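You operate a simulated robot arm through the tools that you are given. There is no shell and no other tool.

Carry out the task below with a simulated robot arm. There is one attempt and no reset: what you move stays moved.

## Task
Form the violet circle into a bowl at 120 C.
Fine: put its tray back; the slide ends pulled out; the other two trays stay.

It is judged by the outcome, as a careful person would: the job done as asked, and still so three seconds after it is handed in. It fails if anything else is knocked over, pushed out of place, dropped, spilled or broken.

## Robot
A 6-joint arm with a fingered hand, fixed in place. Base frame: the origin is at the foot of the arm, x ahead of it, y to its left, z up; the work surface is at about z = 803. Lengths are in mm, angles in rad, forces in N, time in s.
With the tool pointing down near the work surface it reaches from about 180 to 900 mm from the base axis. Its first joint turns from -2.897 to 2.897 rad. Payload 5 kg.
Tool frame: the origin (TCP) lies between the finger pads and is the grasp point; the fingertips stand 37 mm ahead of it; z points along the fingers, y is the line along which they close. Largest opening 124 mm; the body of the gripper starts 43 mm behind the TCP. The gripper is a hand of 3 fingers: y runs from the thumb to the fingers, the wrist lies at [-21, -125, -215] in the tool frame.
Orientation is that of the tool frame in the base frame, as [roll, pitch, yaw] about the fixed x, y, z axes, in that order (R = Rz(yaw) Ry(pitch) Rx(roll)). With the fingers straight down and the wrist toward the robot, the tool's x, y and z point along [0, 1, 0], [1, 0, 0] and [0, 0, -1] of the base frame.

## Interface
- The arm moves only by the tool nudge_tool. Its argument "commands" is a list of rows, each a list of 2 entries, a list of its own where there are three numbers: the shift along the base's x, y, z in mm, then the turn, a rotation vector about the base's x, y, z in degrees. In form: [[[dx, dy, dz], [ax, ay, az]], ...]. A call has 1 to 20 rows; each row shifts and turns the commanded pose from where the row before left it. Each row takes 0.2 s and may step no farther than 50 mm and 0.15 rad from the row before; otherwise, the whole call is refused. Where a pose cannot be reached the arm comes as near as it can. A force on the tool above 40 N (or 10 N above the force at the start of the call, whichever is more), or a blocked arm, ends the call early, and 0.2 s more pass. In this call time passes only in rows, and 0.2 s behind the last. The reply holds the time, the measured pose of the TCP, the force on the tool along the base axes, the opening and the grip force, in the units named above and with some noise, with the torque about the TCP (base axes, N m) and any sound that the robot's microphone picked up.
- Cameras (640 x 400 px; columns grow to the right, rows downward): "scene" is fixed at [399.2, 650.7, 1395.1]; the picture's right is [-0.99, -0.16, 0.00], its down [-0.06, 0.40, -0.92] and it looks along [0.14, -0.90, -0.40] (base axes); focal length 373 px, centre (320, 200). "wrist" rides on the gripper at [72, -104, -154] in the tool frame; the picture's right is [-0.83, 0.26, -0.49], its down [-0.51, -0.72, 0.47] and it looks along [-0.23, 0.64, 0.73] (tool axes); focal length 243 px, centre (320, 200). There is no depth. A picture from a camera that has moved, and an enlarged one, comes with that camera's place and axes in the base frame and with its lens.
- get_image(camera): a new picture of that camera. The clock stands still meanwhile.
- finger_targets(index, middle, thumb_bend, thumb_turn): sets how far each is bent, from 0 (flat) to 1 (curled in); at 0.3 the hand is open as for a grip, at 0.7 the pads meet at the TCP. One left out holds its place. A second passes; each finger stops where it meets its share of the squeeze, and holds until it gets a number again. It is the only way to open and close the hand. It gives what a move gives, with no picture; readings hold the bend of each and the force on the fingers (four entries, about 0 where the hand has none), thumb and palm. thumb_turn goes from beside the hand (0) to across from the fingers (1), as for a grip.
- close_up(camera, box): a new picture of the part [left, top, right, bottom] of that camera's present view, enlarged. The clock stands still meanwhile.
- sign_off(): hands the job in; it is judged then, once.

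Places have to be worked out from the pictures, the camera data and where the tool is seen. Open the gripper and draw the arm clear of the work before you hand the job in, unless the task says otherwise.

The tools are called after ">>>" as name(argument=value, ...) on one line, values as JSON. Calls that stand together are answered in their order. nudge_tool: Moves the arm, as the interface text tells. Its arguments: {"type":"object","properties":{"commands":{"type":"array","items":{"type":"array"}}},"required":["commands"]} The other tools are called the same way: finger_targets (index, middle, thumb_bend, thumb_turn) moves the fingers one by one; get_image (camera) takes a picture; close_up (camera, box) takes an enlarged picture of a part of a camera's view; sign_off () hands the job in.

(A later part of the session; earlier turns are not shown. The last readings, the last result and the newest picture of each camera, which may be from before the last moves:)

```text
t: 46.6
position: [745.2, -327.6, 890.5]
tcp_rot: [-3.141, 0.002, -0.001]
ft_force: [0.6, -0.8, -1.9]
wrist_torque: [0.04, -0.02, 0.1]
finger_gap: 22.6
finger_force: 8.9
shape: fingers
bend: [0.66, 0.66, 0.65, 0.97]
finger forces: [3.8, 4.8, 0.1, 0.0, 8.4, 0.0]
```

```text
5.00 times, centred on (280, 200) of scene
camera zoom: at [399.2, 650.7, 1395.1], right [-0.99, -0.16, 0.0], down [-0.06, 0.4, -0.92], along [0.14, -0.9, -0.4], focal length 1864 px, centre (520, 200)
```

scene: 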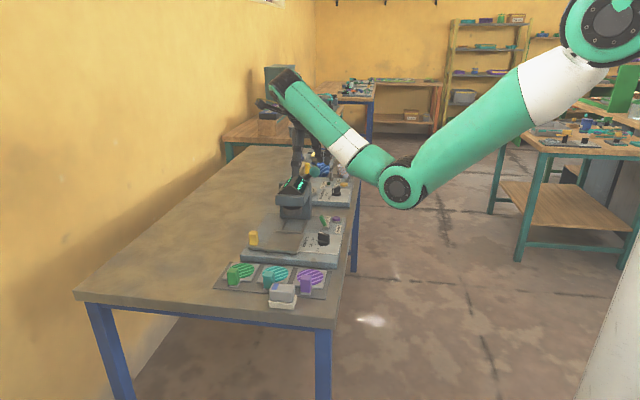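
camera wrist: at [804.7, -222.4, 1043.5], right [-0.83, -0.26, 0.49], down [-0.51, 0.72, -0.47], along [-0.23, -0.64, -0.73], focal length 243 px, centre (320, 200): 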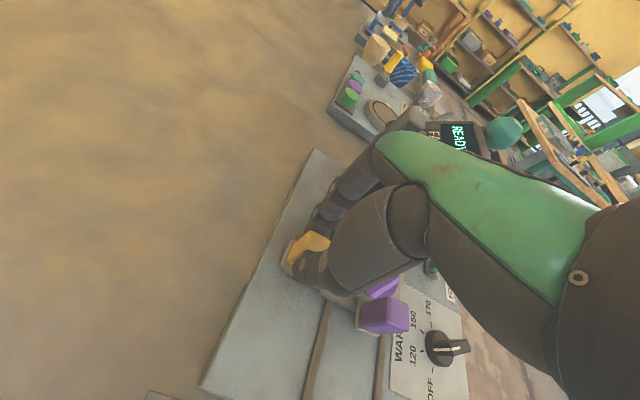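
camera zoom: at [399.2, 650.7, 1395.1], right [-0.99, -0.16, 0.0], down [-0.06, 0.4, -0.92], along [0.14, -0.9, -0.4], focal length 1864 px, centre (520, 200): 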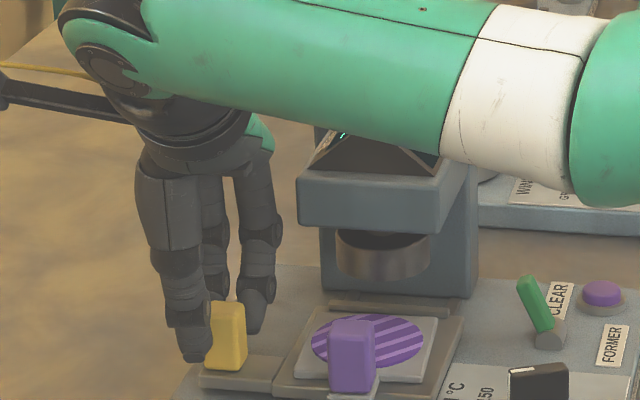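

Now all three digits hold the handle and there's clear space to the head. I'll continue pushing in.

>>> nudge_tool(commands=[[[0, -8, 0], [0, 0, 0]], [[0, -8, 0], [0, 0, 0]], [[0, -8, 0], [0, 0, 0]]])

>>> close_up(camera="scene", box=[240, 160, 320, 240])

```text
t: 47.4
position: [743.9, -352.2, 891.3]
tcp_rot: [3.141, 0.001, 0.001]
ft_force: [1.9, 0.5, -3.2]
wrist_torque: [-0.01, -0.07, 0.11]
finger_gap: 22.8
finger_force: 8.2
shape: fingers
bend: [0.66, 0.67, 0.65, 0.97]
finger forces: [3.9, 4.5, 0.0, 0.0, 7.9, 0.1]
```

```text
5.00 times, centred on (280, 200) of scene
camera zoom: at [399.2, 650.7, 1395.1], right [-0.99, -0.16, 0.0], down [-0.06, 0.4, -0.92], along [0.14, -0.9, -0.4], focal length 1864 px, centre (520, 200)
```

zoom: 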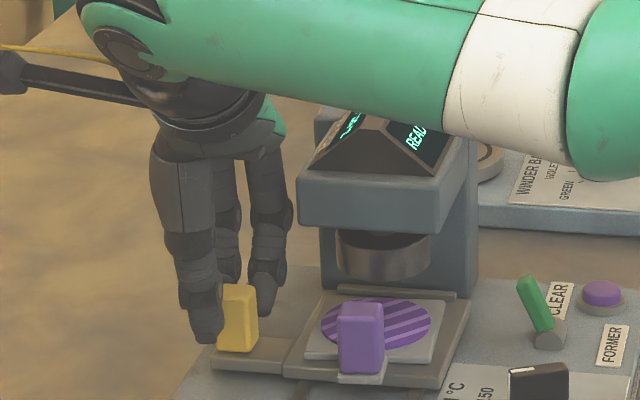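

Still clear by about 9 mm. I'll continue in smaller steps toward the stop.

>>> nudge_tool(commands=[[[0, -6, 0], [0, 0, 0]], [[0, -6, 0], [0, 0, 0]]])

>>> close_up(camera="scene", box=[240, 160, 320, 240])

>>> get_image(camera="wrist")

```text
t: 48.0
position: [744.1, -362.1, 889.4]
tcp_rot: [-3.141, 0.0, 0.001]
ft_force: [2.1, -1.2, -3.5]
wrist_torque: [0.0, -0.04, 0.1]
finger_gap: 22.7
finger_force: 7.8
shape: fingers
bend: [0.66, 0.67, 0.65, 0.97]
finger forces: [3.8, 4.5, 0.0, 0.0, 7.1, 0.1]
```

```text
5.00 times, centred on (280, 200) of scene
camera zoom: at [399.2, 650.7, 1395.1], right [-0.99, -0.16, 0.0], down [-0.06, 0.4, -0.92], along [0.14, -0.9, -0.4], focal length 1864 px, centre (520, 200)
```

zoom: 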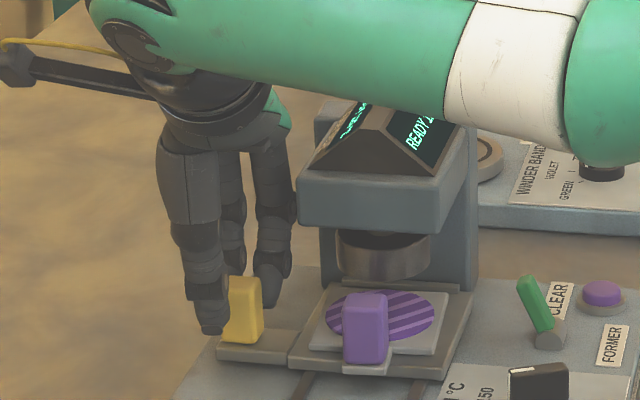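

```text
taken
camera wrist: at [816.0, -257.9, 1043.7], right [-0.83, -0.26, 0.49], down [-0.51, 0.72, -0.47], along [-0.23, -0.64, -0.73], focal length 243 px, centre (320, 200)
```

wrist: 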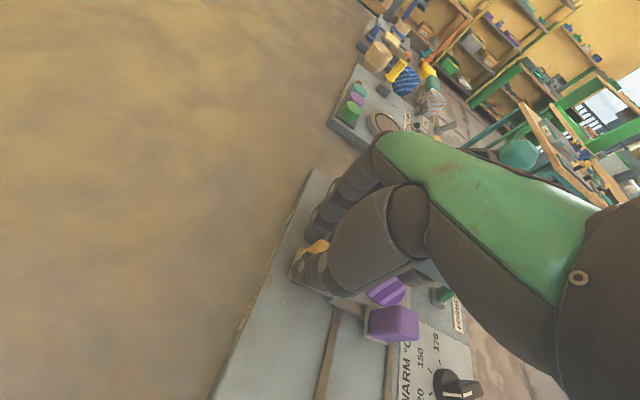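

The circle appears almost under the die. I'll push on in small steps to find the end stop.

>>> nudge_tool(commands=[[[0, -4, 0], [0, 0, 0]], [[0, -4, 0], [0, 0, 0]]])

>>> close_up(camera="scene", box=[240, 160, 320, 240])

```text
t: 48.6
position: [744.1, -369.9, 891.2]
tcp_rot: [-3.139, -0.001, 0.0]
ft_force: [-0.2, 5.7, -0.9]
wrist_torque: [0.23, 0.0, 0.08]
finger_gap: 22.7
finger_force: 7.4
shape: fingers
bend: [0.67, 0.68, 0.65, 0.97]
finger forces: [2.3, 2.5, 0.0, 0.0, 10.3, 0.0]
```

```text
5.00 times, centred on (280, 200) of scene
camera zoom: at [399.2, 650.7, 1395.1], right [-0.99, -0.16, 0.0], down [-0.06, 0.4, -0.92], along [0.14, -0.9, -0.4], focal length 1864 px, centre (520, 200)
```

zoom: 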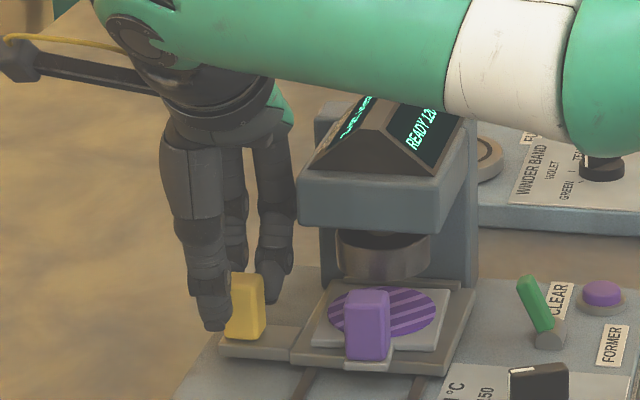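

Resistance has risen (5.7 N). One more small push will confirm the stop.

>>> nudge_tool(commands=[[[0, -3, 0], [0, 0, 0]]])

>>> close_up(camera="scene", box=[240, 160, 320, 240])

```text
t: 49.0
position: [744.9, -373.8, 891.3]
tcp_rot: [-3.141, -0.003, 0.0]
ft_force: [0.6, 11.1, 2.2]
wrist_torque: [0.42, -0.01, 0.1]
finger_gap: 23.0
finger_force: 7.6
shape: fingers
bend: [0.69, 0.69, 0.63, 0.97]
finger forces: [1.0, 1.1, 0.0, 0.0, 13.0, 0.0]
```

```text
5.00 times, centred on (280, 200) of scene
camera zoom: at [399.2, 650.7, 1395.1], right [-0.99, -0.16, 0.0], down [-0.06, 0.4, -0.92], along [0.14, -0.9, -0.4], focal length 1864 px, centre (520, 200)
```

zoom: 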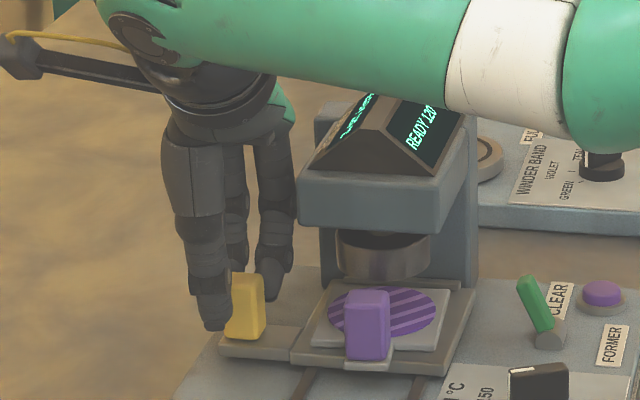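

The slide is firmly at its end stop (11 N, no further motion). I'll open the hand and withdraw up and back in +y.

>>> finger_targets(index=0.52, middle=0.52, thumb_bend=0.5)

>>> nudge_tool(commands=[[[2, 2, 20], [0, 0, 0]], [[0, 0, 30], [0, 0, 0]], [[0, 10, 30], [0, 0, 0]], [[0, 40, 10], [0, 0, 0]], [[0, 45, 0], [0, 0, 0]]])

>>> close_up(camera="scene", box=[220, 130, 360, 270])

>>> get_image(camera="wrist")

```text
t: 50.0
position: [743.3, -374.1, 889.5]
tcp_rot: [3.141, 0.0, 0.001]
ft_force: [-0.2, -0.1, 0.4]
wrist_torque: [0.02, -0.05, 0.0]
finger_gap: 63.8
finger_force: 0.1
shape: fingers
bend: [0.52, 0.52, 0.5, 0.97]
finger forces: [0.0, 0.0, 0.0, 0.1, 0.0, 0.1]
```

```text
t: 51.2
position: [746.3, -273.9, 980.1]
tcp_rot: [3.141, 0.001, -0.003]
ft_force: [0.6, 0.7, 0.1]
wrist_torque: [0.0, -0.03, 0.0]
finger_gap: 64.4
finger_force: 0.0
shape: fingers
bend: [0.52, 0.52, 0.5, 0.97]
finger forces: [0.0, 0.0, 0.0, 0.1, 0.1, 0.0]
```

```text
2.86 times, centred on (290, 200) of scene
camera zoom: at [399.2, 650.7, 1395.1], right [-0.99, -0.16, 0.0], down [-0.06, 0.4, -0.92], along [0.14, -0.9, -0.4], focal length 1065 px, centre (406, 200)
```

zoom: 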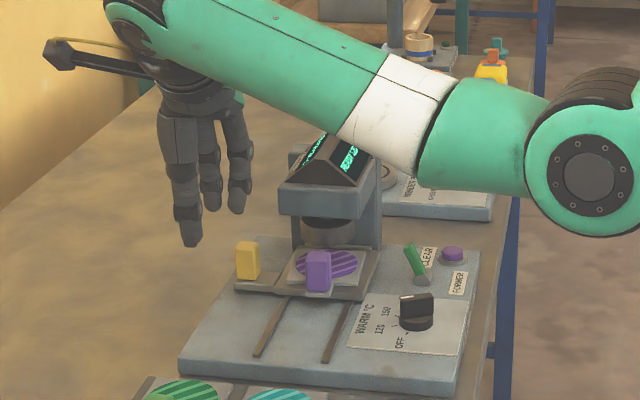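

```text
taken
camera wrist: at [817.0, -169.1, 1134.4], right [-0.83, -0.26, 0.49], down [-0.51, 0.72, -0.47], along [-0.23, -0.64, -0.73], focal length 243 px, centre (320, 200)
```

wrist: 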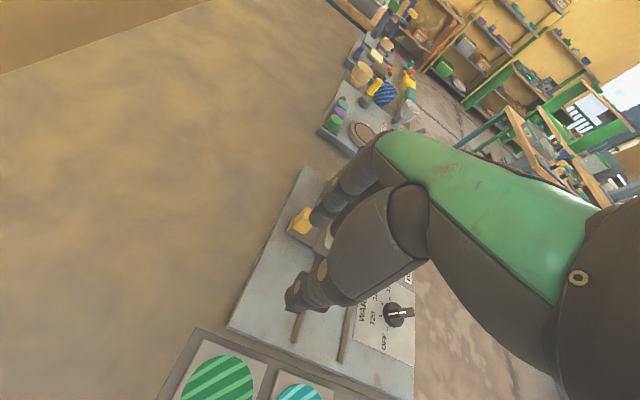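

The slide is in. Before actuating anything I'll check the labelling convention on the neighbouring winder station and confirm the display.

>>> close_up(camera="scene", box=[330, 170, 370, 210])

>>> close_up(camera="scene", box=[270, 160, 350, 240])

>>> close_up(camera="wrist", box=[310, 30, 430, 150])

```text
10.00 times, centred on (350, 190) of scene
camera zoom: at [399.2, 650.7, 1395.1], right [-0.99, -0.16, 0.0], down [-0.06, 0.4, -0.92], along [0.14, -0.9, -0.4], focal length 3729 px, centre (20, 300)
```

zoom: 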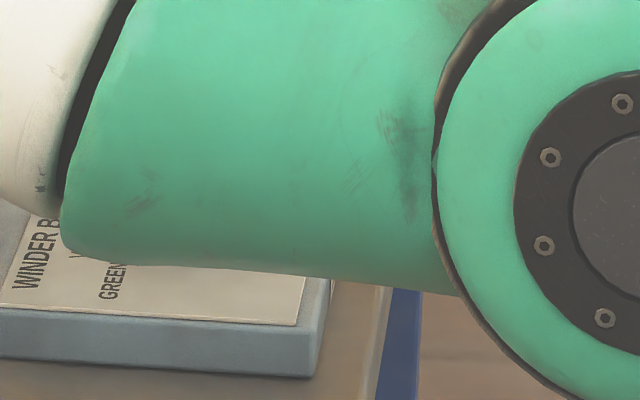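

```text
5.00 times, centred on (310, 200) of scene
camera zoom: at [399.2, 650.7, 1395.1], right [-0.99, -0.16, 0.0], down [-0.06, 0.4, -0.92], along [0.14, -0.9, -0.4], focal length 1864 px, centre (370, 200)
```

zoom: 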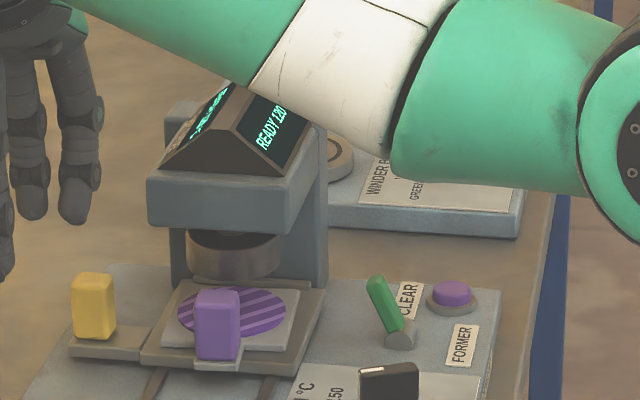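

```text
3.33 times, centred on (370, 90) of wrist
camera zoom: at [817.0, -169.1, 1134.4], right [-0.83, -0.26, 0.49], down [-0.51, 0.72, -0.47], along [-0.23, -0.64, -0.73], focal length 809 px, centre (153, 567)
```

zoom: 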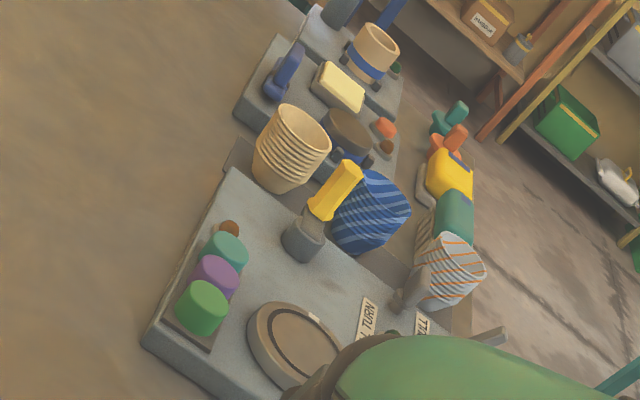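

Labels on the winder sit on the +x side of their controls, which makes CLEAR the violet button and FORMER the green lever. I'll return the hand to the default orientation, clear of the head, on the way to the lever.

>>> nudge_tool(commands=[[[-20, 0, 3], [0, 0, 8.2]], [[-20, 0, 3], [0, 0, 8.2]], [[-20, 0, 3], [0, 0, 8.2]], [[-20, 0, 3], [0, 0, 8.2]], [[-20, 0, 3], [0, 0, 8.2]], [[-20, 0, 3], [0, 0, 8.2]], [[-22, 0, 0], [0, 0, 8.2]], [[-22, 0, 0], [0, 0, 8.2]], [[-24, 0, 0], [0, 0, 8.2]], [[-24, 0, 0], [0, 0, 8.2]], [[-24, 0, 0], [0, 0, 8]]])

>>> finger_targets(index=0.3, middle=0.3, thumb_bend=0.3)

>>> close_up(camera="scene", box=[220, 100, 420, 270])

```text
t: 53.6
position: [508.0, -275.6, 999.4]
tcp_rot: [-3.141, 0.0, 1.572]
ft_force: [0.0, 0.1, -0.5]
wrist_torque: [0.0, 0.03, 0.0]
finger_gap: 64.4
finger_force: 0.1
shape: fingers
bend: [0.52, 0.52, 0.5, 0.97]
finger forces: [0.0, 0.1, 0.0, 0.0, 0.0, 0.0]
```

```text
t: 54.6
position: [509.1, -276.4, 999.1]
tcp_rot: [3.14, 0.0, 1.57]
ft_force: [-0.6, 1.6, -0.1]
wrist_torque: [0.02, 0.01, -0.02]
finger_gap: 128.3
finger_force: 0.1
shape: fingers
bend: [0.3, 0.3, 0.3, 0.97]
finger forces: [0.0, 0.0, 0.0, 0.0, 0.0, 0.0]
```

```text
2.35 times, centred on (320, 185) of scene
camera zoom: at [399.2, 650.7, 1395.1], right [-0.99, -0.16, 0.0], down [-0.06, 0.4, -0.92], along [0.14, -0.9, -0.4], focal length 877 px, centre (320, 235)
```

zoom: 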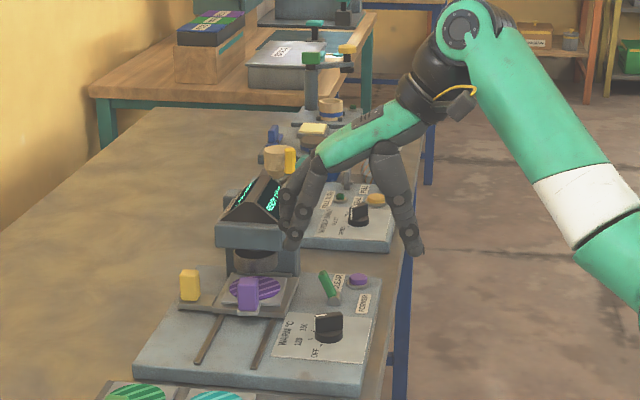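

The fingers now splay so their tips are the outermost part. I'll move in -y alongside the head (staying at x<590) toward the lever at about (545,-408).

>>> nudge_tool(commands=[[[0, -30, 0], [0, 0, 0]], [[0, -40, 0], [0, 0, 0]], [[0, -47, 0], [0, 0, 0]], [[0, 0, -35], [0, 0, 0]], [[0, 0, -35], [0, 0, 0]]])

>>> close_up(camera="scene", box=[260, 120, 360, 240])

>>> get_image(camera="wrist")

```text
t: 55.8
position: [512.3, -395.1, 927.8]
tcp_rot: [-3.141, 0.002, 1.57]
ft_force: [-0.4, 0.9, 0.0]
wrist_torque: [0.01, 0.02, -0.01]
finger_gap: 128.4
finger_force: 0.1
shape: fingers
bend: [0.3, 0.3, 0.3, 0.98]
finger forces: [0.0, 0.0, 0.0, 0.1, 0.1, 0.0]
```

```text
3.33 times, centred on (310, 180) of scene
camera zoom: at [399.2, 650.7, 1395.1], right [-0.99, -0.16, 0.0], down [-0.06, 0.4, -0.92], along [0.14, -0.9, -0.4], focal length 1243 px, centre (353, 267)
```

zoom: 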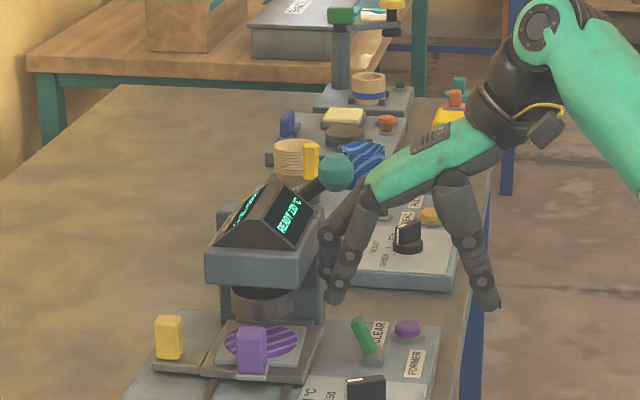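

```text
taken
camera wrist: at [406.4, -321.0, 1081.5], right [0.26, -0.83, 0.49], down [-0.72, -0.51, -0.47], along [0.64, -0.23, -0.73], focal length 243 px, centre (320, 200)
```

wrist: 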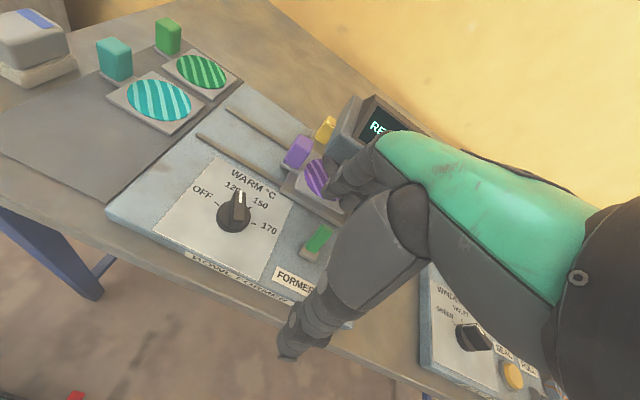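

The finger tips are at z≈902 and x≈577; the lever tip is at about (559,-405). I'll shift +6 x and +4 y, then descend behind (+x of) the lever.

>>> nudge_tool(commands=[[[6, 4, 0], [0, 0, 0]], [[0, 0, -20], [0, 0, 0]], [[0, 0, -18], [0, 0, 0]], [[0, 0, -14], [0, 0, 0]]])

>>> close_up(camera="scene", box=[280, 170, 360, 240])

>>> get_image(camera="wrist")

```text
t: 56.8
position: [515.8, -390.1, 876.9]
tcp_rot: [3.141, -0.001, 1.571]
ft_force: [-0.3, 0.6, -0.6]
wrist_torque: [0.0, -0.01, -0.01]
finger_gap: 128.3
finger_force: 0.0
shape: fingers
bend: [0.3, 0.3, 0.3, 0.98]
finger forces: [0.0, 0.0, 0.0, 0.0, 0.0, 0.0]
```

```text
5.71 times, centred on (320, 205) of scene
camera zoom: at [399.2, 650.7, 1395.1], right [-0.99, -0.16, 0.0], down [-0.06, 0.4, -0.92], along [0.14, -0.9, -0.4], focal length 2131 px, centre (320, 171)
```

zoom: 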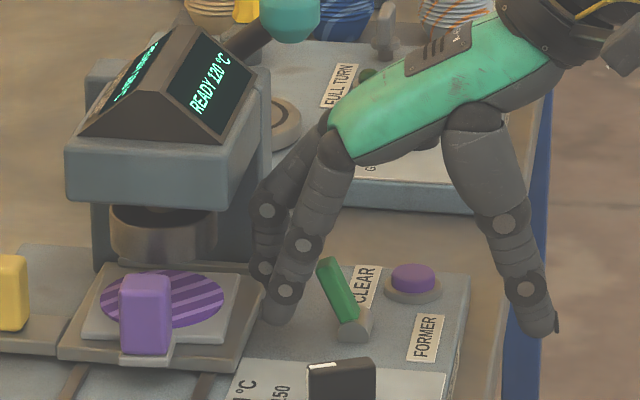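

```text
taken
camera wrist: at [411.9, -316.6, 1029.3], right [0.26, -0.83, 0.49], down [-0.72, -0.51, -0.47], along [0.64, -0.23, -0.73], focal length 243 px, centre (320, 200)
```

wrist: 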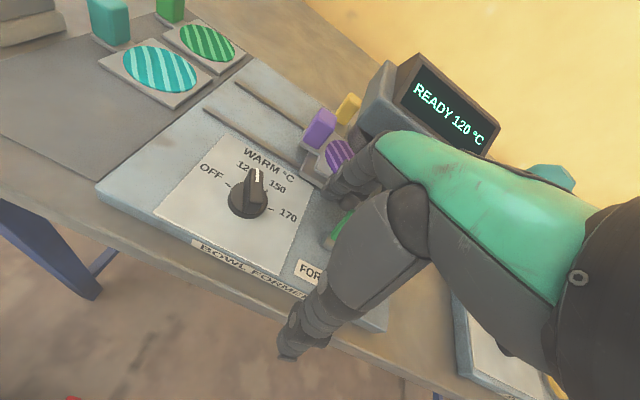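

The fingers are on the +x side of the lever, clear of the head. I'll pull the lever -x in small steps.

>>> nudge_tool(commands=[[[-8, 0, 0], [0, 0, 0]], [[-8, 0, 0], [0, 0, 0]], [[-8, 0, 0], [0, 0, 0]]])

>>> close_up(camera="scene", box=[280, 170, 360, 240])

```text
t: 57.6
position: [491.4, -389.8, 877.1]
tcp_rot: [-3.141, 0.0, 1.57]
ft_force: [1.2, 0.2, -0.3]
wrist_torque: [-0.04, 0.01, 0.04]
finger_gap: 128.5
finger_force: 0.0
shape: fingers
bend: [0.3, 0.3, 0.3, 0.98]
finger forces: [0.0, 0.1, 0.0, 0.1, 0.0, 0.0]
heard: click
```

```text
5.71 times, centred on (320, 205) of scene
camera zoom: at [399.2, 650.7, 1395.1], right [-0.99, -0.16, 0.0], down [-0.06, 0.4, -0.92], along [0.14, -0.9, -0.4], focal length 2131 px, centre (320, 171)
```

zoom: 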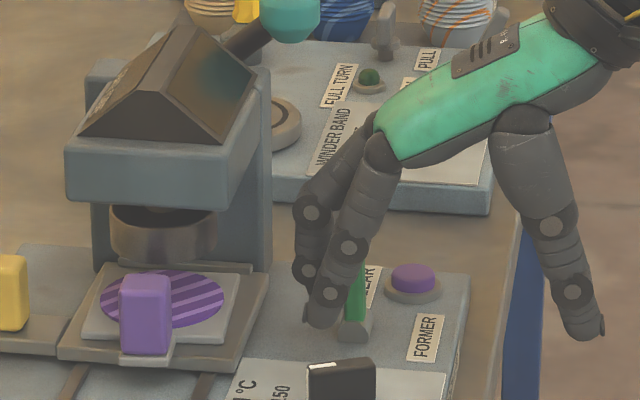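

There was a click and the display has gone blank. I'll look before doing more.

>>> get_image(camera="wrist")

>>> nudge_tool(commands=[[[0, 0, 0], [0, 0, 0]], [[0, 0, 0], [0, 0, 0]]])

>>> close_up(camera="scene", box=[260, 160, 350, 240])

```text
taken
camera wrist: at [387.0, -315.7, 1030.1], right [0.26, -0.83, 0.49], down [-0.72, -0.51, -0.47], along [0.64, -0.23, -0.73], focal length 243 px, centre (320, 200)
```

wrist: 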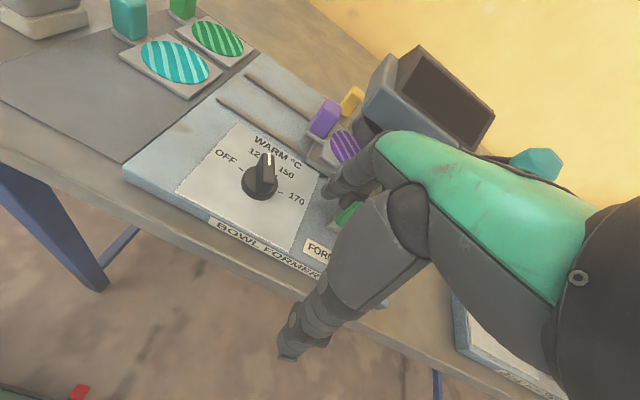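

```text
t: 58.2
position: [491.5, -390.3, 877.3]
tcp_rot: [3.141, 0.0, 1.571]
ft_force: [0.3, 0.5, 0.4]
wrist_torque: [0.02, 0.01, 0.03]
finger_gap: 128.2
finger_force: 0.0
shape: fingers
bend: [0.3, 0.3, 0.3, 0.98]
finger forces: [0.0, 0.1, 0.0, 0.1, 0.1, 0.0]
```

```text
5.00 times, centred on (305, 200) of scene
camera zoom: at [399.2, 650.7, 1395.1], right [-0.99, -0.16, 0.0], down [-0.06, 0.4, -0.92], along [0.14, -0.9, -0.4], focal length 1864 px, centre (395, 200)
```

zoom: 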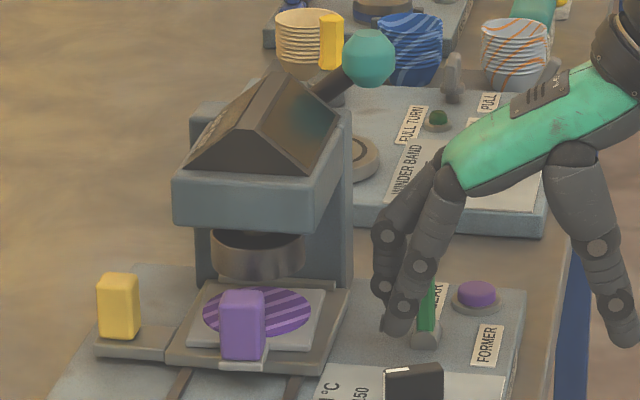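

The lever switched the machine off, so FORMER is its power toggle, and the teal-ball handle behind the head must be the press arm. I'll put the lever back: lift over, come down on its -x side, and push +x.

>>> nudge_tool(commands=[[[6, 0, 15], [0, 0, 0]], [[0, 0, 25], [0, 0, 0]], [[-25, 0, 0], [0, 0, 0]], [[-27, 0, 0], [0, 0, 0]], [[0, 0, -20], [0, 0, 0]], [[0, 0, -18], [0, 0, 0]]])

>>> close_up(camera="scene", box=[280, 170, 360, 240])

```text
t: 59.6
position: [445.8, -390.2, 878.8]
tcp_rot: [-3.141, 0.0, 1.571]
ft_force: [-0.3, 0.1, -0.1]
wrist_torque: [-0.01, 0.07, 0.0]
finger_gap: 128.6
finger_force: 0.0
shape: fingers
bend: [0.3, 0.3, 0.3, 0.98]
finger forces: [0.0, 0.0, 0.0, 0.1, 0.0, 0.0]
```

```text
5.71 times, centred on (320, 205) of scene
camera zoom: at [399.2, 650.7, 1395.1], right [-0.99, -0.16, 0.0], down [-0.06, 0.4, -0.92], along [0.14, -0.9, -0.4], focal length 2131 px, centre (320, 171)
```

zoom: 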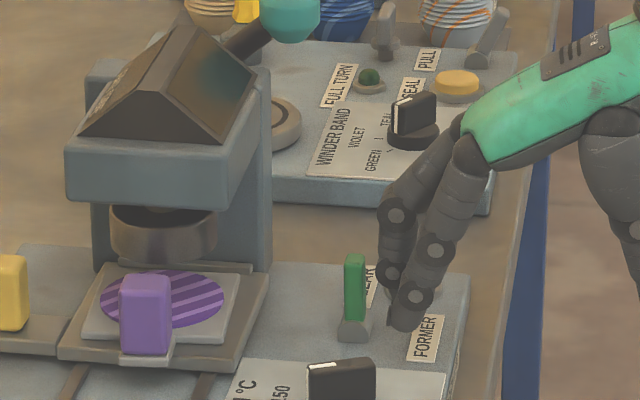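

The lever stands vertical; the fingers are now on its -x side. I'll push +x until it clicks back.

>>> nudge_tool(commands=[[[8, 0, 0], [0, 0, 0]], [[8, 0, 0], [0, 0, 0]], [[6, 0, 0], [0, 0, 0]], [[5, 0, 0], [0, 0, 0]]])

>>> close_up(camera="scene", box=[280, 170, 360, 240])

```text
t: 60.6
position: [473.2, -390.3, 879.4]
tcp_rot: [-3.142, 0.0, 1.57]
ft_force: [-4.5, -0.4, 2.6]
wrist_torque: [-0.04, -0.22, -0.06]
finger_gap: 128.7
finger_force: 1.8
shape: fingers
bend: [0.3, 0.31, 0.3, 0.98]
finger forces: [0.1, 4.8, 0.0, 0.0, 0.1, 0.0]
heard: click
```

```text
5.71 times, centred on (320, 205) of scene
camera zoom: at [399.2, 650.7, 1395.1], right [-0.99, -0.16, 0.0], down [-0.06, 0.4, -0.92], along [0.14, -0.9, -0.4], focal length 2131 px, centre (320, 171)
```

zoom: 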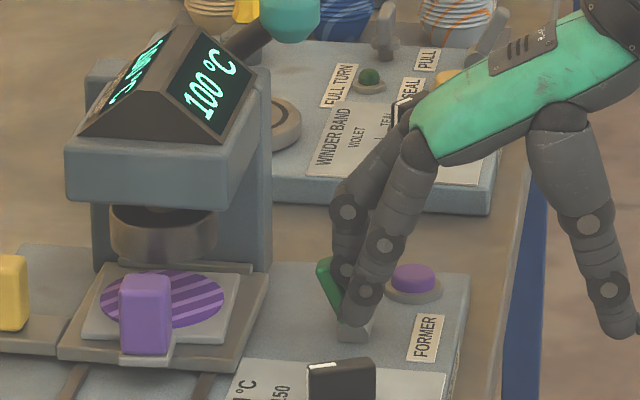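

Power is back on and it's heating (100 °C). I'll back off the lever and rise to get a view behind the head, where the teal-ball handle is at about (600,-523,973).

>>> nudge_tool(commands=[[[-15, 0, 0], [0, 0, 0]], [[-10, 0, 20], [0, 0, 0]], [[0, 0, 40], [0, 0, 0]], [[0, -20, 45], [0, 0, 0]], [[0, -40, 45], [0, 0, 0]], [[20, -40, 45], [0, 0, 0]], [[20, -40, 40], [0, 0, 0]]])

>>> get_image(camera="wrist")

>>> close_up(camera="scene", box=[260, 130, 350, 240])

```text
refused: row 5 steps farther than a row can; nothing moved
```

```text
taken
camera wrist: at [367.7, -316.2, 1032.3], right [0.26, -0.83, 0.49], down [-0.72, -0.51, -0.47], along [0.64, -0.23, -0.73], focal length 243 px, centre (320, 200)
```

wrist: 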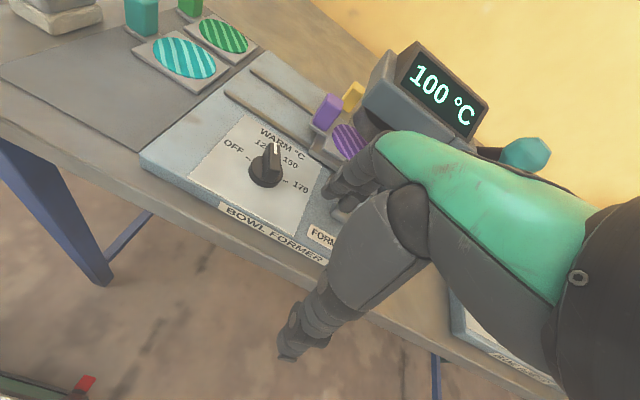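

```text
3.64 times, centred on (305, 185) of scene
camera zoom: at [399.2, 650.7, 1395.1], right [-0.99, -0.16, 0.0], down [-0.06, 0.4, -0.92], along [0.14, -0.9, -0.4], focal length 1356 px, centre (374, 254)
```

zoom: 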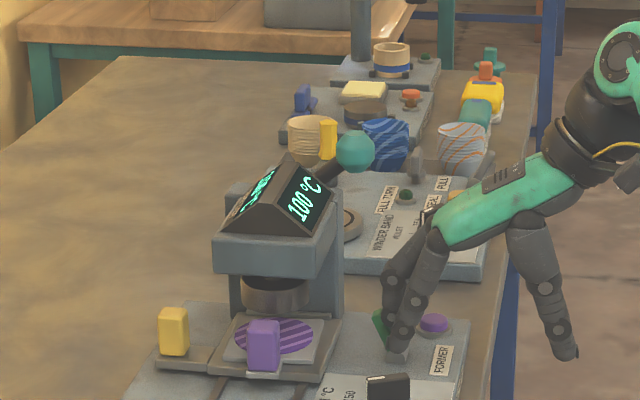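

One row was too long, so I'll resend it with shorter steps.

>>> nudge_tool(commands=[[[-15, 0, 0], [0, 0, 0]], [[-10, 0, 20], [0, 0, 0]], [[0, 0, 40], [0, 0, 0]], [[0, -15, 40], [0, 0, 0]], [[0, -25, 40], [0, 0, 0]], [[10, -25, 40], [0, 0, 0]], [[15, -25, 35], [0, 0, 0]], [[15, -25, 35], [0, 0, 0]], [[10, -25, 30], [0, 0, 0]]])

>>> get_image(camera="wrist")

>>> close_up(camera="scene", box=[260, 150, 350, 240])

```text
t: 62.6
position: [497.5, -531.6, 1155.8]
tcp_rot: [3.141, -0.003, 1.57]
ft_force: [1.1, 0.0, 0.8]
wrist_torque: [-0.02, 0.03, 0.0]
finger_gap: 128.4
finger_force: 0.0
shape: fingers
bend: [0.3, 0.3, 0.3, 0.98]
finger forces: [0.0, 0.0, 0.0, 0.0, 0.1, 0.0]
```

```text
taken
camera wrist: at [392.8, -456.3, 1309.0], right [0.26, -0.83, 0.49], down [-0.72, -0.51, -0.47], along [0.64, -0.23, -0.73], focal length 243 px, centre (320, 200)
```

wrist: 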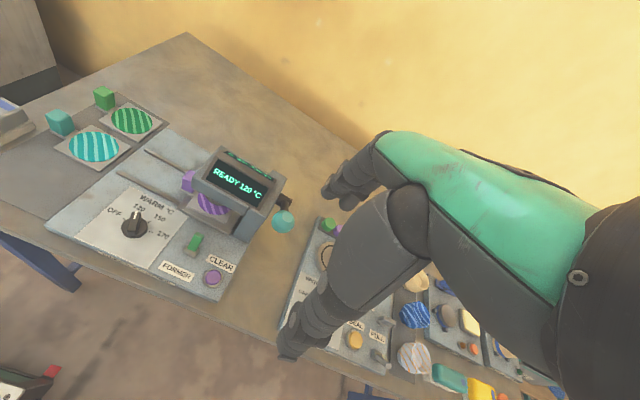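

```text
4.44 times, centred on (305, 195) of scene
camera zoom: at [399.2, 650.7, 1395.1], right [-0.99, -0.16, 0.0], down [-0.06, 0.4, -0.92], along [0.14, -0.9, -0.4], focal length 1657 px, centre (387, 222)
```

zoom: 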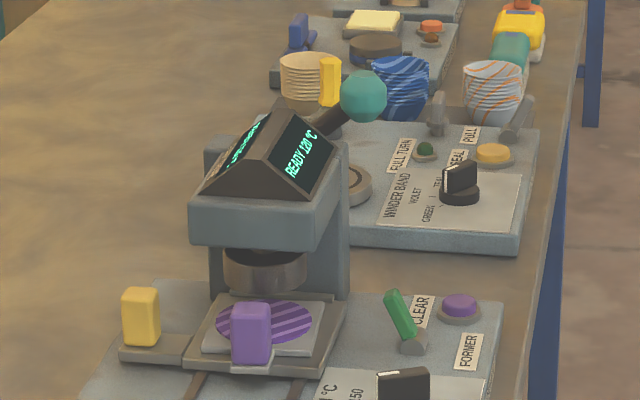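

The display is back to READY 120 °C. I'll zoom in on the teal-ball arm to understand how it attaches.

>>> close_up(camera="wrist", box=[170, 130, 320, 260])

>>> close_up(camera="scene", box=[295, 155, 350, 195])

```text
3.08 times, centred on (245, 195) of wrist
camera zoom: at [392.8, -456.3, 1309.0], right [0.26, -0.83, 0.49], down [-0.72, -0.51, -0.47], along [0.64, -0.23, -0.73], focal length 746 px, centre (551, 215)
```

zoom: 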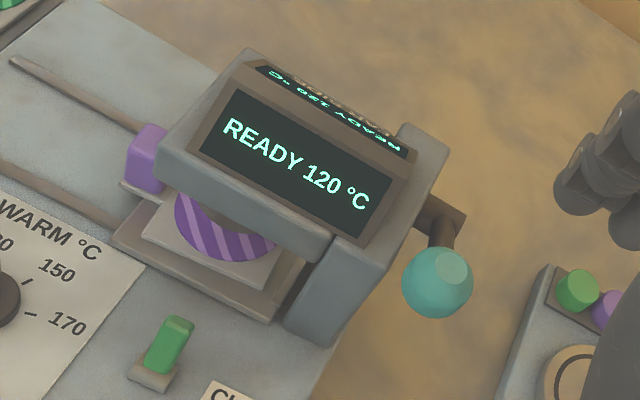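

```text
10.00 times, centred on (322, 175) of scene
camera zoom: at [399.2, 650.7, 1395.1], right [-0.99, -0.16, 0.0], down [-0.06, 0.4, -0.92], along [0.14, -0.9, -0.4], focal length 3729 px, centre (295, 450)
```

zoom: 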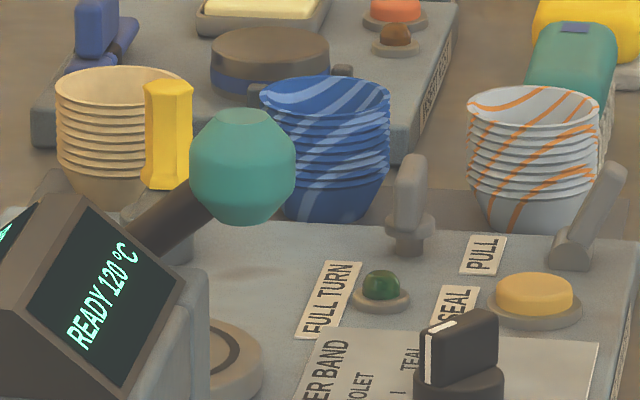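

The arm pivots behind the column about a y-axis, with the ball near (601,-520,977) at its raised end, so pulling it down should press the former. I'll position the straight fingers just above the ball, with the palm staying at x<600 clear of the head.

>>> nudge_tool(commands=[[[15, 5, -30], [0, 0, 0]], [[15, 5, -35], [0, 0, 0]], [[8, 2, -35], [0, 0, 0]], [[0, 0, -12], [0, 0, 0]]])

>>> get_image(camera="wrist")

>>> close_up(camera="scene", box=[270, 110, 370, 210])

```text
t: 63.6
position: [536.0, -516.1, 1045.6]
tcp_rot: [3.141, 0.001, 1.568]
ft_force: [0.2, -0.3, 0.8]
wrist_torque: [-0.02, -0.01, 0.03]
finger_gap: 128.5
finger_force: 0.0
shape: fingers
bend: [0.3, 0.3, 0.3, 0.98]
finger forces: [0.0, 0.1, 0.0, 0.1, 0.0, 0.0]
```

```text
taken
camera wrist: at [430.7, -443.1, 1198.6], right [0.26, -0.83, 0.49], down [-0.72, -0.51, -0.47], along [0.64, -0.23, -0.73], focal length 243 px, centre (320, 200)
```

wrist: 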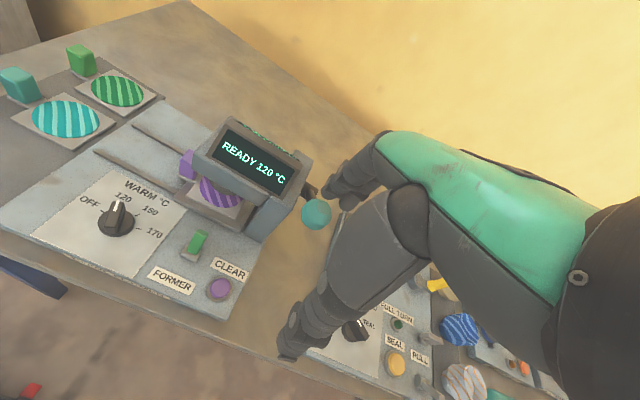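

```text
4.00 times, centred on (320, 160) of scene
camera zoom: at [399.2, 650.7, 1395.1], right [-0.99, -0.16, 0.0], down [-0.06, 0.4, -0.92], along [0.14, -0.9, -0.4], focal length 1492 px, centre (320, 360)
```

zoom: 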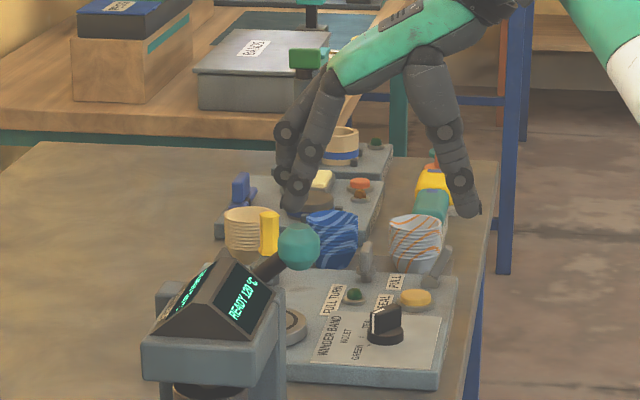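

The fingertips are right above the ball in both views. I'll press down gradually, following the arc slightly toward -x.

>>> nudge_tool(commands=[[[-2, -2, -12], [0, 0, 0]], [[0, 0, -8], [0, 0, 0]], [[0, 0, -6], [0, 0, 0]]])

>>> close_up(camera="scene", box=[290, 130, 350, 190])

>>> close_up(camera="wrist", box=[250, 130, 400, 260])

```text
t: 64.4
position: [533.6, -519.5, 1019.7]
tcp_rot: [-3.141, 0.001, 1.57]
ft_force: [0.2, 0.3, 0.5]
wrist_torque: [0.0, -0.06, -0.03]
finger_gap: 128.5
finger_force: 0.9
shape: fingers
bend: [0.3, 0.3, 0.3, 0.98]
finger forces: [0.9, 0.1, 0.0, 0.1, 0.0, 0.0]
```

```text
6.67 times, centred on (320, 160) of scene
camera zoom: at [399.2, 650.7, 1395.1], right [-0.99, -0.16, 0.0], down [-0.06, 0.4, -0.92], along [0.14, -0.9, -0.4], focal length 2486 px, centre (320, 467)
```

zoom: 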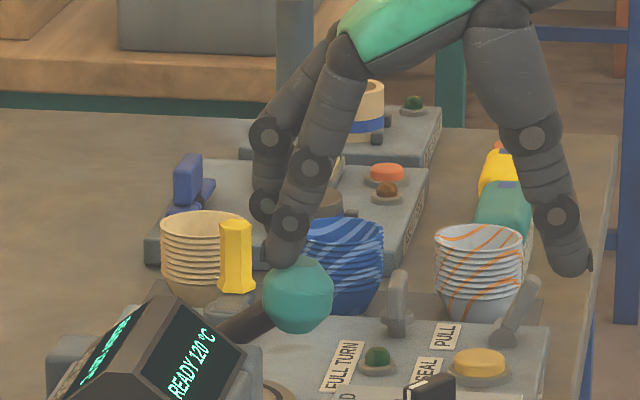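

```text
3.08 times, centred on (325, 195) of wrist
camera zoom: at [428.3, -446.2, 1173.4], right [0.26, -0.83, 0.49], down [-0.72, -0.51, -0.47], along [0.64, -0.23, -0.73], focal length 746 px, centre (305, 215)
```

zoom: 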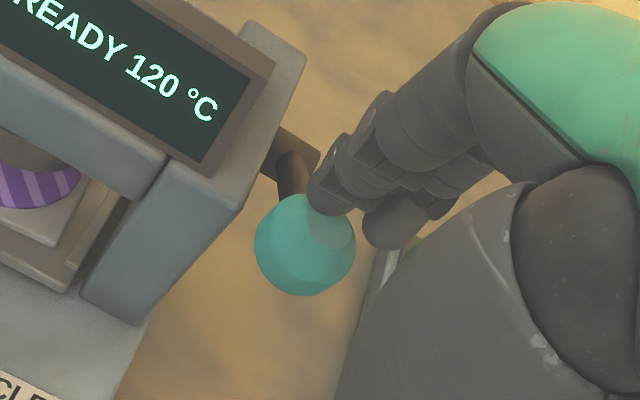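

The index fingertip rests on the top of the ball (0.9 N). I'll press down along the arc and watch the force and motion.

>>> nudge_tool(commands=[[[-5, 0, -6], [0, 0, 0]], [[-4, 0, -8], [0, 0, 0]], [[-3, 0, -8], [0, 0, 0]]])

>>> close_up(camera="scene", box=[280, 140, 350, 210])

>>> close_up(camera="wrist", box=[250, 130, 400, 260])

```text
t: 65.2
position: [521.9, -520.4, 998.1]
tcp_rot: [3.141, 0.002, 1.569]
ft_force: [0.3, 0.3, 1.7]
wrist_torque: [0.01, -0.05, 0.03]
finger_gap: 128.6
finger_force: 1.2
shape: fingers
bend: [0.3, 0.3, 0.3, 0.98]
finger forces: [1.1, 0.0, 0.0, 0.1, 0.0, 0.0]
```

```text
5.71 times, centred on (315, 175) of scene
camera zoom: at [399.2, 650.7, 1395.1], right [-0.99, -0.16, 0.0], down [-0.06, 0.4, -0.92], along [0.14, -0.9, -0.4], focal length 2131 px, centre (349, 343)
```

zoom: 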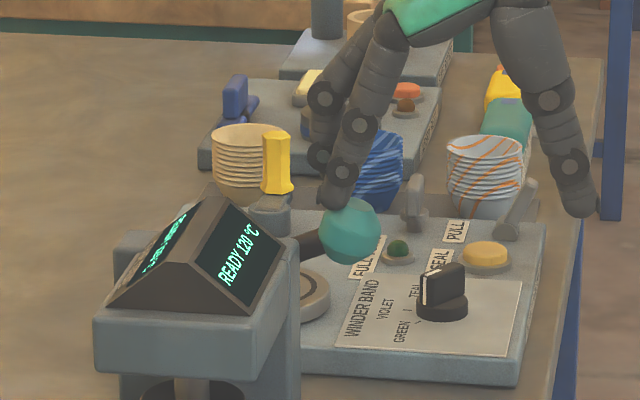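

```text
3.08 times, centred on (325, 195) of wrist
camera zoom: at [417.0, -446.1, 1151.1], right [0.26, -0.83, 0.49], down [-0.72, -0.51, -0.47], along [0.64, -0.23, -0.73], focal length 746 px, centre (305, 215)
```

zoom: 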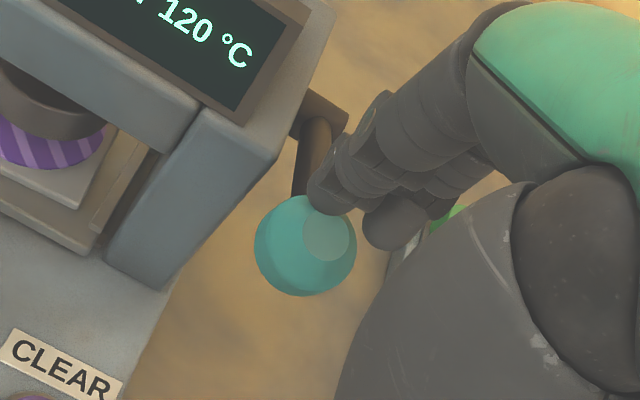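

The ball follows with almost no force and the die is descending. I'll keep pressing down along the arc.

>>> nudge_tool(commands=[[[-3, 0, -8], [0, 0, 0]], [[-2, 0, -8], [0, 0, 0]], [[-1, 0, -8], [0, 0, 0]], [[0, 0, -8], [0, 0, 0]]])

>>> close_up(camera="scene", box=[270, 150, 350, 240])

>>> close_up(camera="wrist", box=[200, 100, 400, 260])

```text
t: 66.2
position: [516.1, -520.7, 966.6]
tcp_rot: [3.14, 0.0, 1.571]
ft_force: [-0.4, 0.4, 1.9]
wrist_torque: [0.03, -0.07, 0.03]
finger_gap: 128.7
finger_force: 0.2
shape: fingers
bend: [0.3, 0.3, 0.3, 0.98]
finger forces: [1.1, 0.1, 0.1, 0.0, 0.1, 0.0]
```

```text
4.44 times, centred on (310, 195) of scene
camera zoom: at [399.2, 650.7, 1395.1], right [-0.99, -0.16, 0.0], down [-0.06, 0.4, -0.92], along [0.14, -0.9, -0.4], focal length 1657 px, centre (364, 222)
```

zoom: 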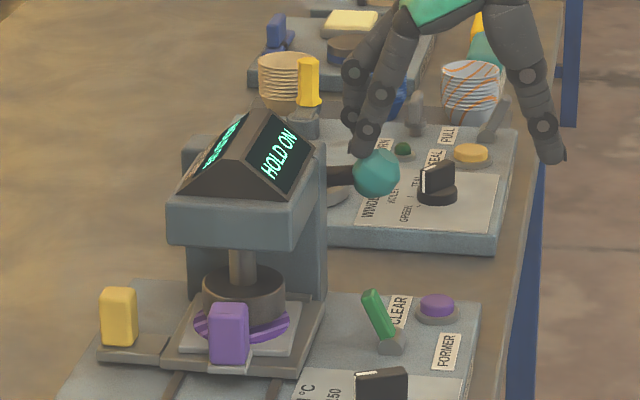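

```text
2.50 times, centred on (300, 180) of wrist
camera zoom: at [410.7, -446.3, 1119.5], right [0.26, -0.83, 0.49], down [-0.72, -0.51, -0.47], along [0.64, -0.23, -0.73], focal length 606 px, centre (370, 250)
```

zoom: 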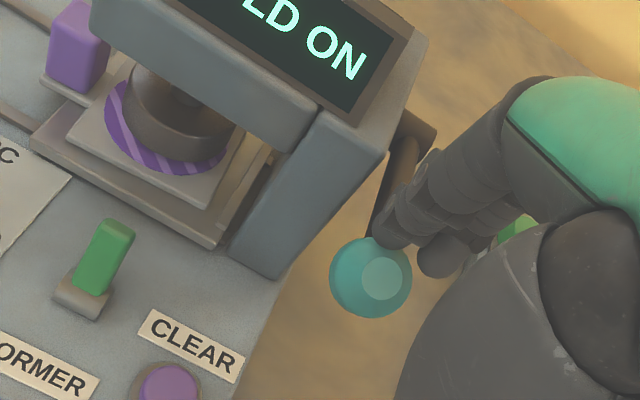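

The display says HOLD ON and the die is down at the circle. I'll press a little further and then hold.

>>> nudge_tool(commands=[[[0, 0, -5], [0, 0, 0]], [[0, 0, 0], [0, 0, 0]], [[0, 0, 0], [0, 0, 0]]])

>>> close_up(camera="scene", box=[270, 150, 350, 240])

```text
t: 67.0
position: [515.6, -520.1, 960.6]
tcp_rot: [-3.141, 0.001, 1.571]
ft_force: [-0.7, -0.1, 1.3]
wrist_torque: [0.03, -0.1, 0.01]
finger_gap: 128.5
finger_force: 0.5
shape: fingers
bend: [0.3, 0.3, 0.3, 0.98]
finger forces: [1.2, 0.0, 0.0, 0.1, 0.0, 0.0]
```

```text
4.44 times, centred on (310, 195) of scene
camera zoom: at [399.2, 650.7, 1395.1], right [-0.99, -0.16, 0.0], down [-0.06, 0.4, -0.92], along [0.14, -0.9, -0.4], focal length 1657 px, centre (364, 222)
```

zoom: 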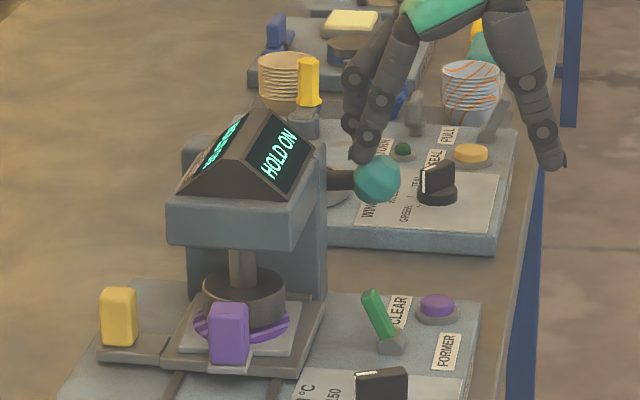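

HOLD ON is still shown, so I'll keep holding for about a second more.

>>> nudge_tool(commands=[[[0, 0, -2], [0, 0, 0]], [[0, 0, 0], [0, 0, 0]], [[0, 0, 0], [0, 0, 0]], [[0, 0, 0], [0, 0, 0]]])

>>> close_up(camera="scene", box=[270, 150, 350, 240])

```text
t: 68.0
position: [515.5, -521.0, 959.3]
tcp_rot: [3.141, 0.0, 1.57]
ft_force: [0.4, 0.2, 0.7]
wrist_torque: [0.02, -0.07, 0.0]
finger_gap: 128.6
finger_force: 0.7
shape: fingers
bend: [0.3, 0.3, 0.3, 0.98]
finger forces: [1.4, 0.0, 0.0, 0.0, 0.0, 0.0]
```

```text
4.44 times, centred on (310, 195) of scene
camera zoom: at [399.2, 650.7, 1395.1], right [-0.99, -0.16, 0.0], down [-0.06, 0.4, -0.92], along [0.14, -0.9, -0.4], focal length 1657 px, centre (364, 222)
```

zoom: 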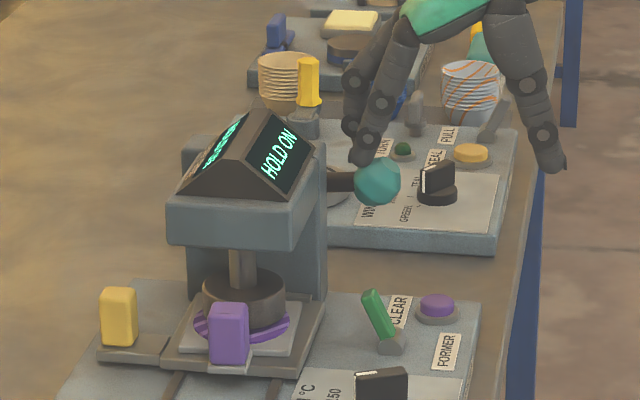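

Still HOLD ON; I'll continue holding.

>>> nudge_tool(commands=[[[0, 0, 0], [0, 0, 0]], [[0, 0, 0], [0, 0, 0]], [[0, 0, 0], [0, 0, 0]], [[0, 0, 0], [0, 0, 0]], [[0, 0, 0], [0, 0, 0]]])

>>> close_up(camera="scene", box=[270, 150, 350, 240])

```text
t: 69.2
position: [514.7, -519.1, 959.2]
tcp_rot: [-3.141, 0.0, 1.571]
ft_force: [-0.5, 0.8, 2.0]
wrist_torque: [0.01, -0.11, 0.01]
finger_gap: 128.8
finger_force: 0.6
shape: fingers
bend: [0.3, 0.3, 0.3, 0.98]
finger forces: [1.3, 0.0, 0.0, 0.0, 0.1, 0.0]
```

```text
4.44 times, centred on (310, 195) of scene
camera zoom: at [399.2, 650.7, 1395.1], right [-0.99, -0.16, 0.0], down [-0.06, 0.4, -0.92], along [0.14, -0.9, -0.4], focal length 1657 px, centre (364, 222)
```

zoom: 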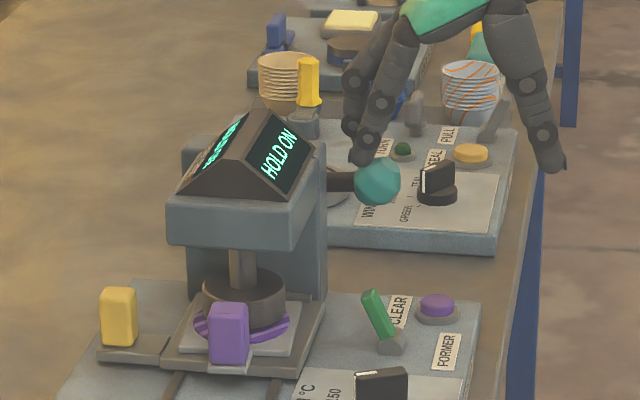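

Holding on in short intervals until the display changes.

>>> nudge_tool(commands=[[[0, 0, 0], [0, 0, 0]], [[0, 0, 0], [0, 0, 0]], [[0, 0, 0], [0, 0, 0]], [[0, 0, 0], [0, 0, 0]]])

>>> close_up(camera="scene", box=[270, 150, 350, 240])

```text
t: 70.2
position: [515.9, -519.0, 959.2]
tcp_rot: [3.141, 0.0, 1.57]
ft_force: [1.0, -1.2, 1.2]
wrist_torque: [0.02, -0.1, 0.04]
finger_gap: 128.5
finger_force: 0.3
shape: fingers
bend: [0.3, 0.3, 0.3, 0.98]
finger forces: [1.3, 0.0, 0.0, 0.0, 0.0, 0.0]
```

```text
4.44 times, centred on (310, 195) of scene
camera zoom: at [399.2, 650.7, 1395.1], right [-0.99, -0.16, 0.0], down [-0.06, 0.4, -0.92], along [0.14, -0.9, -0.4], focal length 1657 px, centre (364, 222)
```

zoom: 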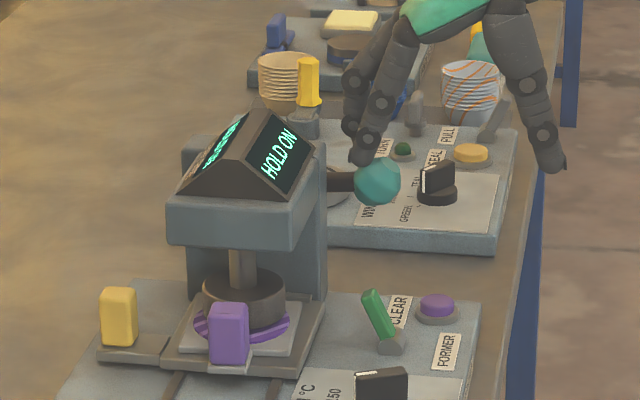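

No change yet, so I'll check whether the handle has further travel by pressing down a few more mm.

>>> nudge_tool(commands=[[[0, 0, -4], [0, 0, 0]], [[0, 0, -4], [0, 0, 0]], [[0, 0, 0], [0, 0, 0]]])

>>> close_up(camera="scene", box=[270, 150, 350, 240])

```text
t: 71.0
position: [514.7, -519.9, 950.6]
tcp_rot: [3.141, 0.0, 1.569]
ft_force: [-0.5, 0.3, 1.2]
wrist_torque: [0.02, -0.12, -0.01]
finger_gap: 128.7
finger_force: 0.3
shape: fingers
bend: [0.3, 0.3, 0.3, 0.98]
finger forces: [1.3, 0.0, 0.1, 0.0, 0.0, 0.0]
```

```text
4.44 times, centred on (310, 195) of scene
camera zoom: at [399.2, 650.7, 1395.1], right [-0.99, -0.16, 0.0], down [-0.06, 0.4, -0.92], along [0.14, -0.9, -0.4], focal length 1657 px, centre (364, 222)
```

zoom: 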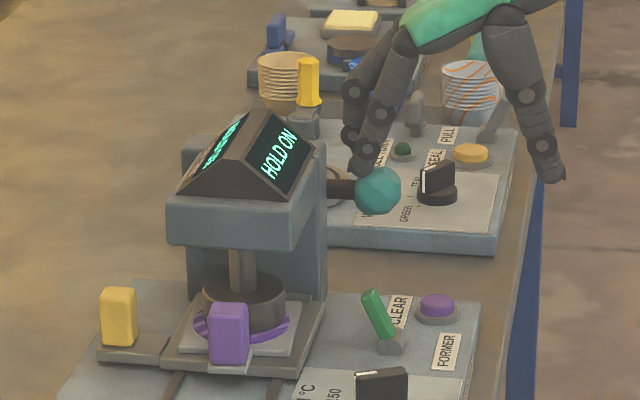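

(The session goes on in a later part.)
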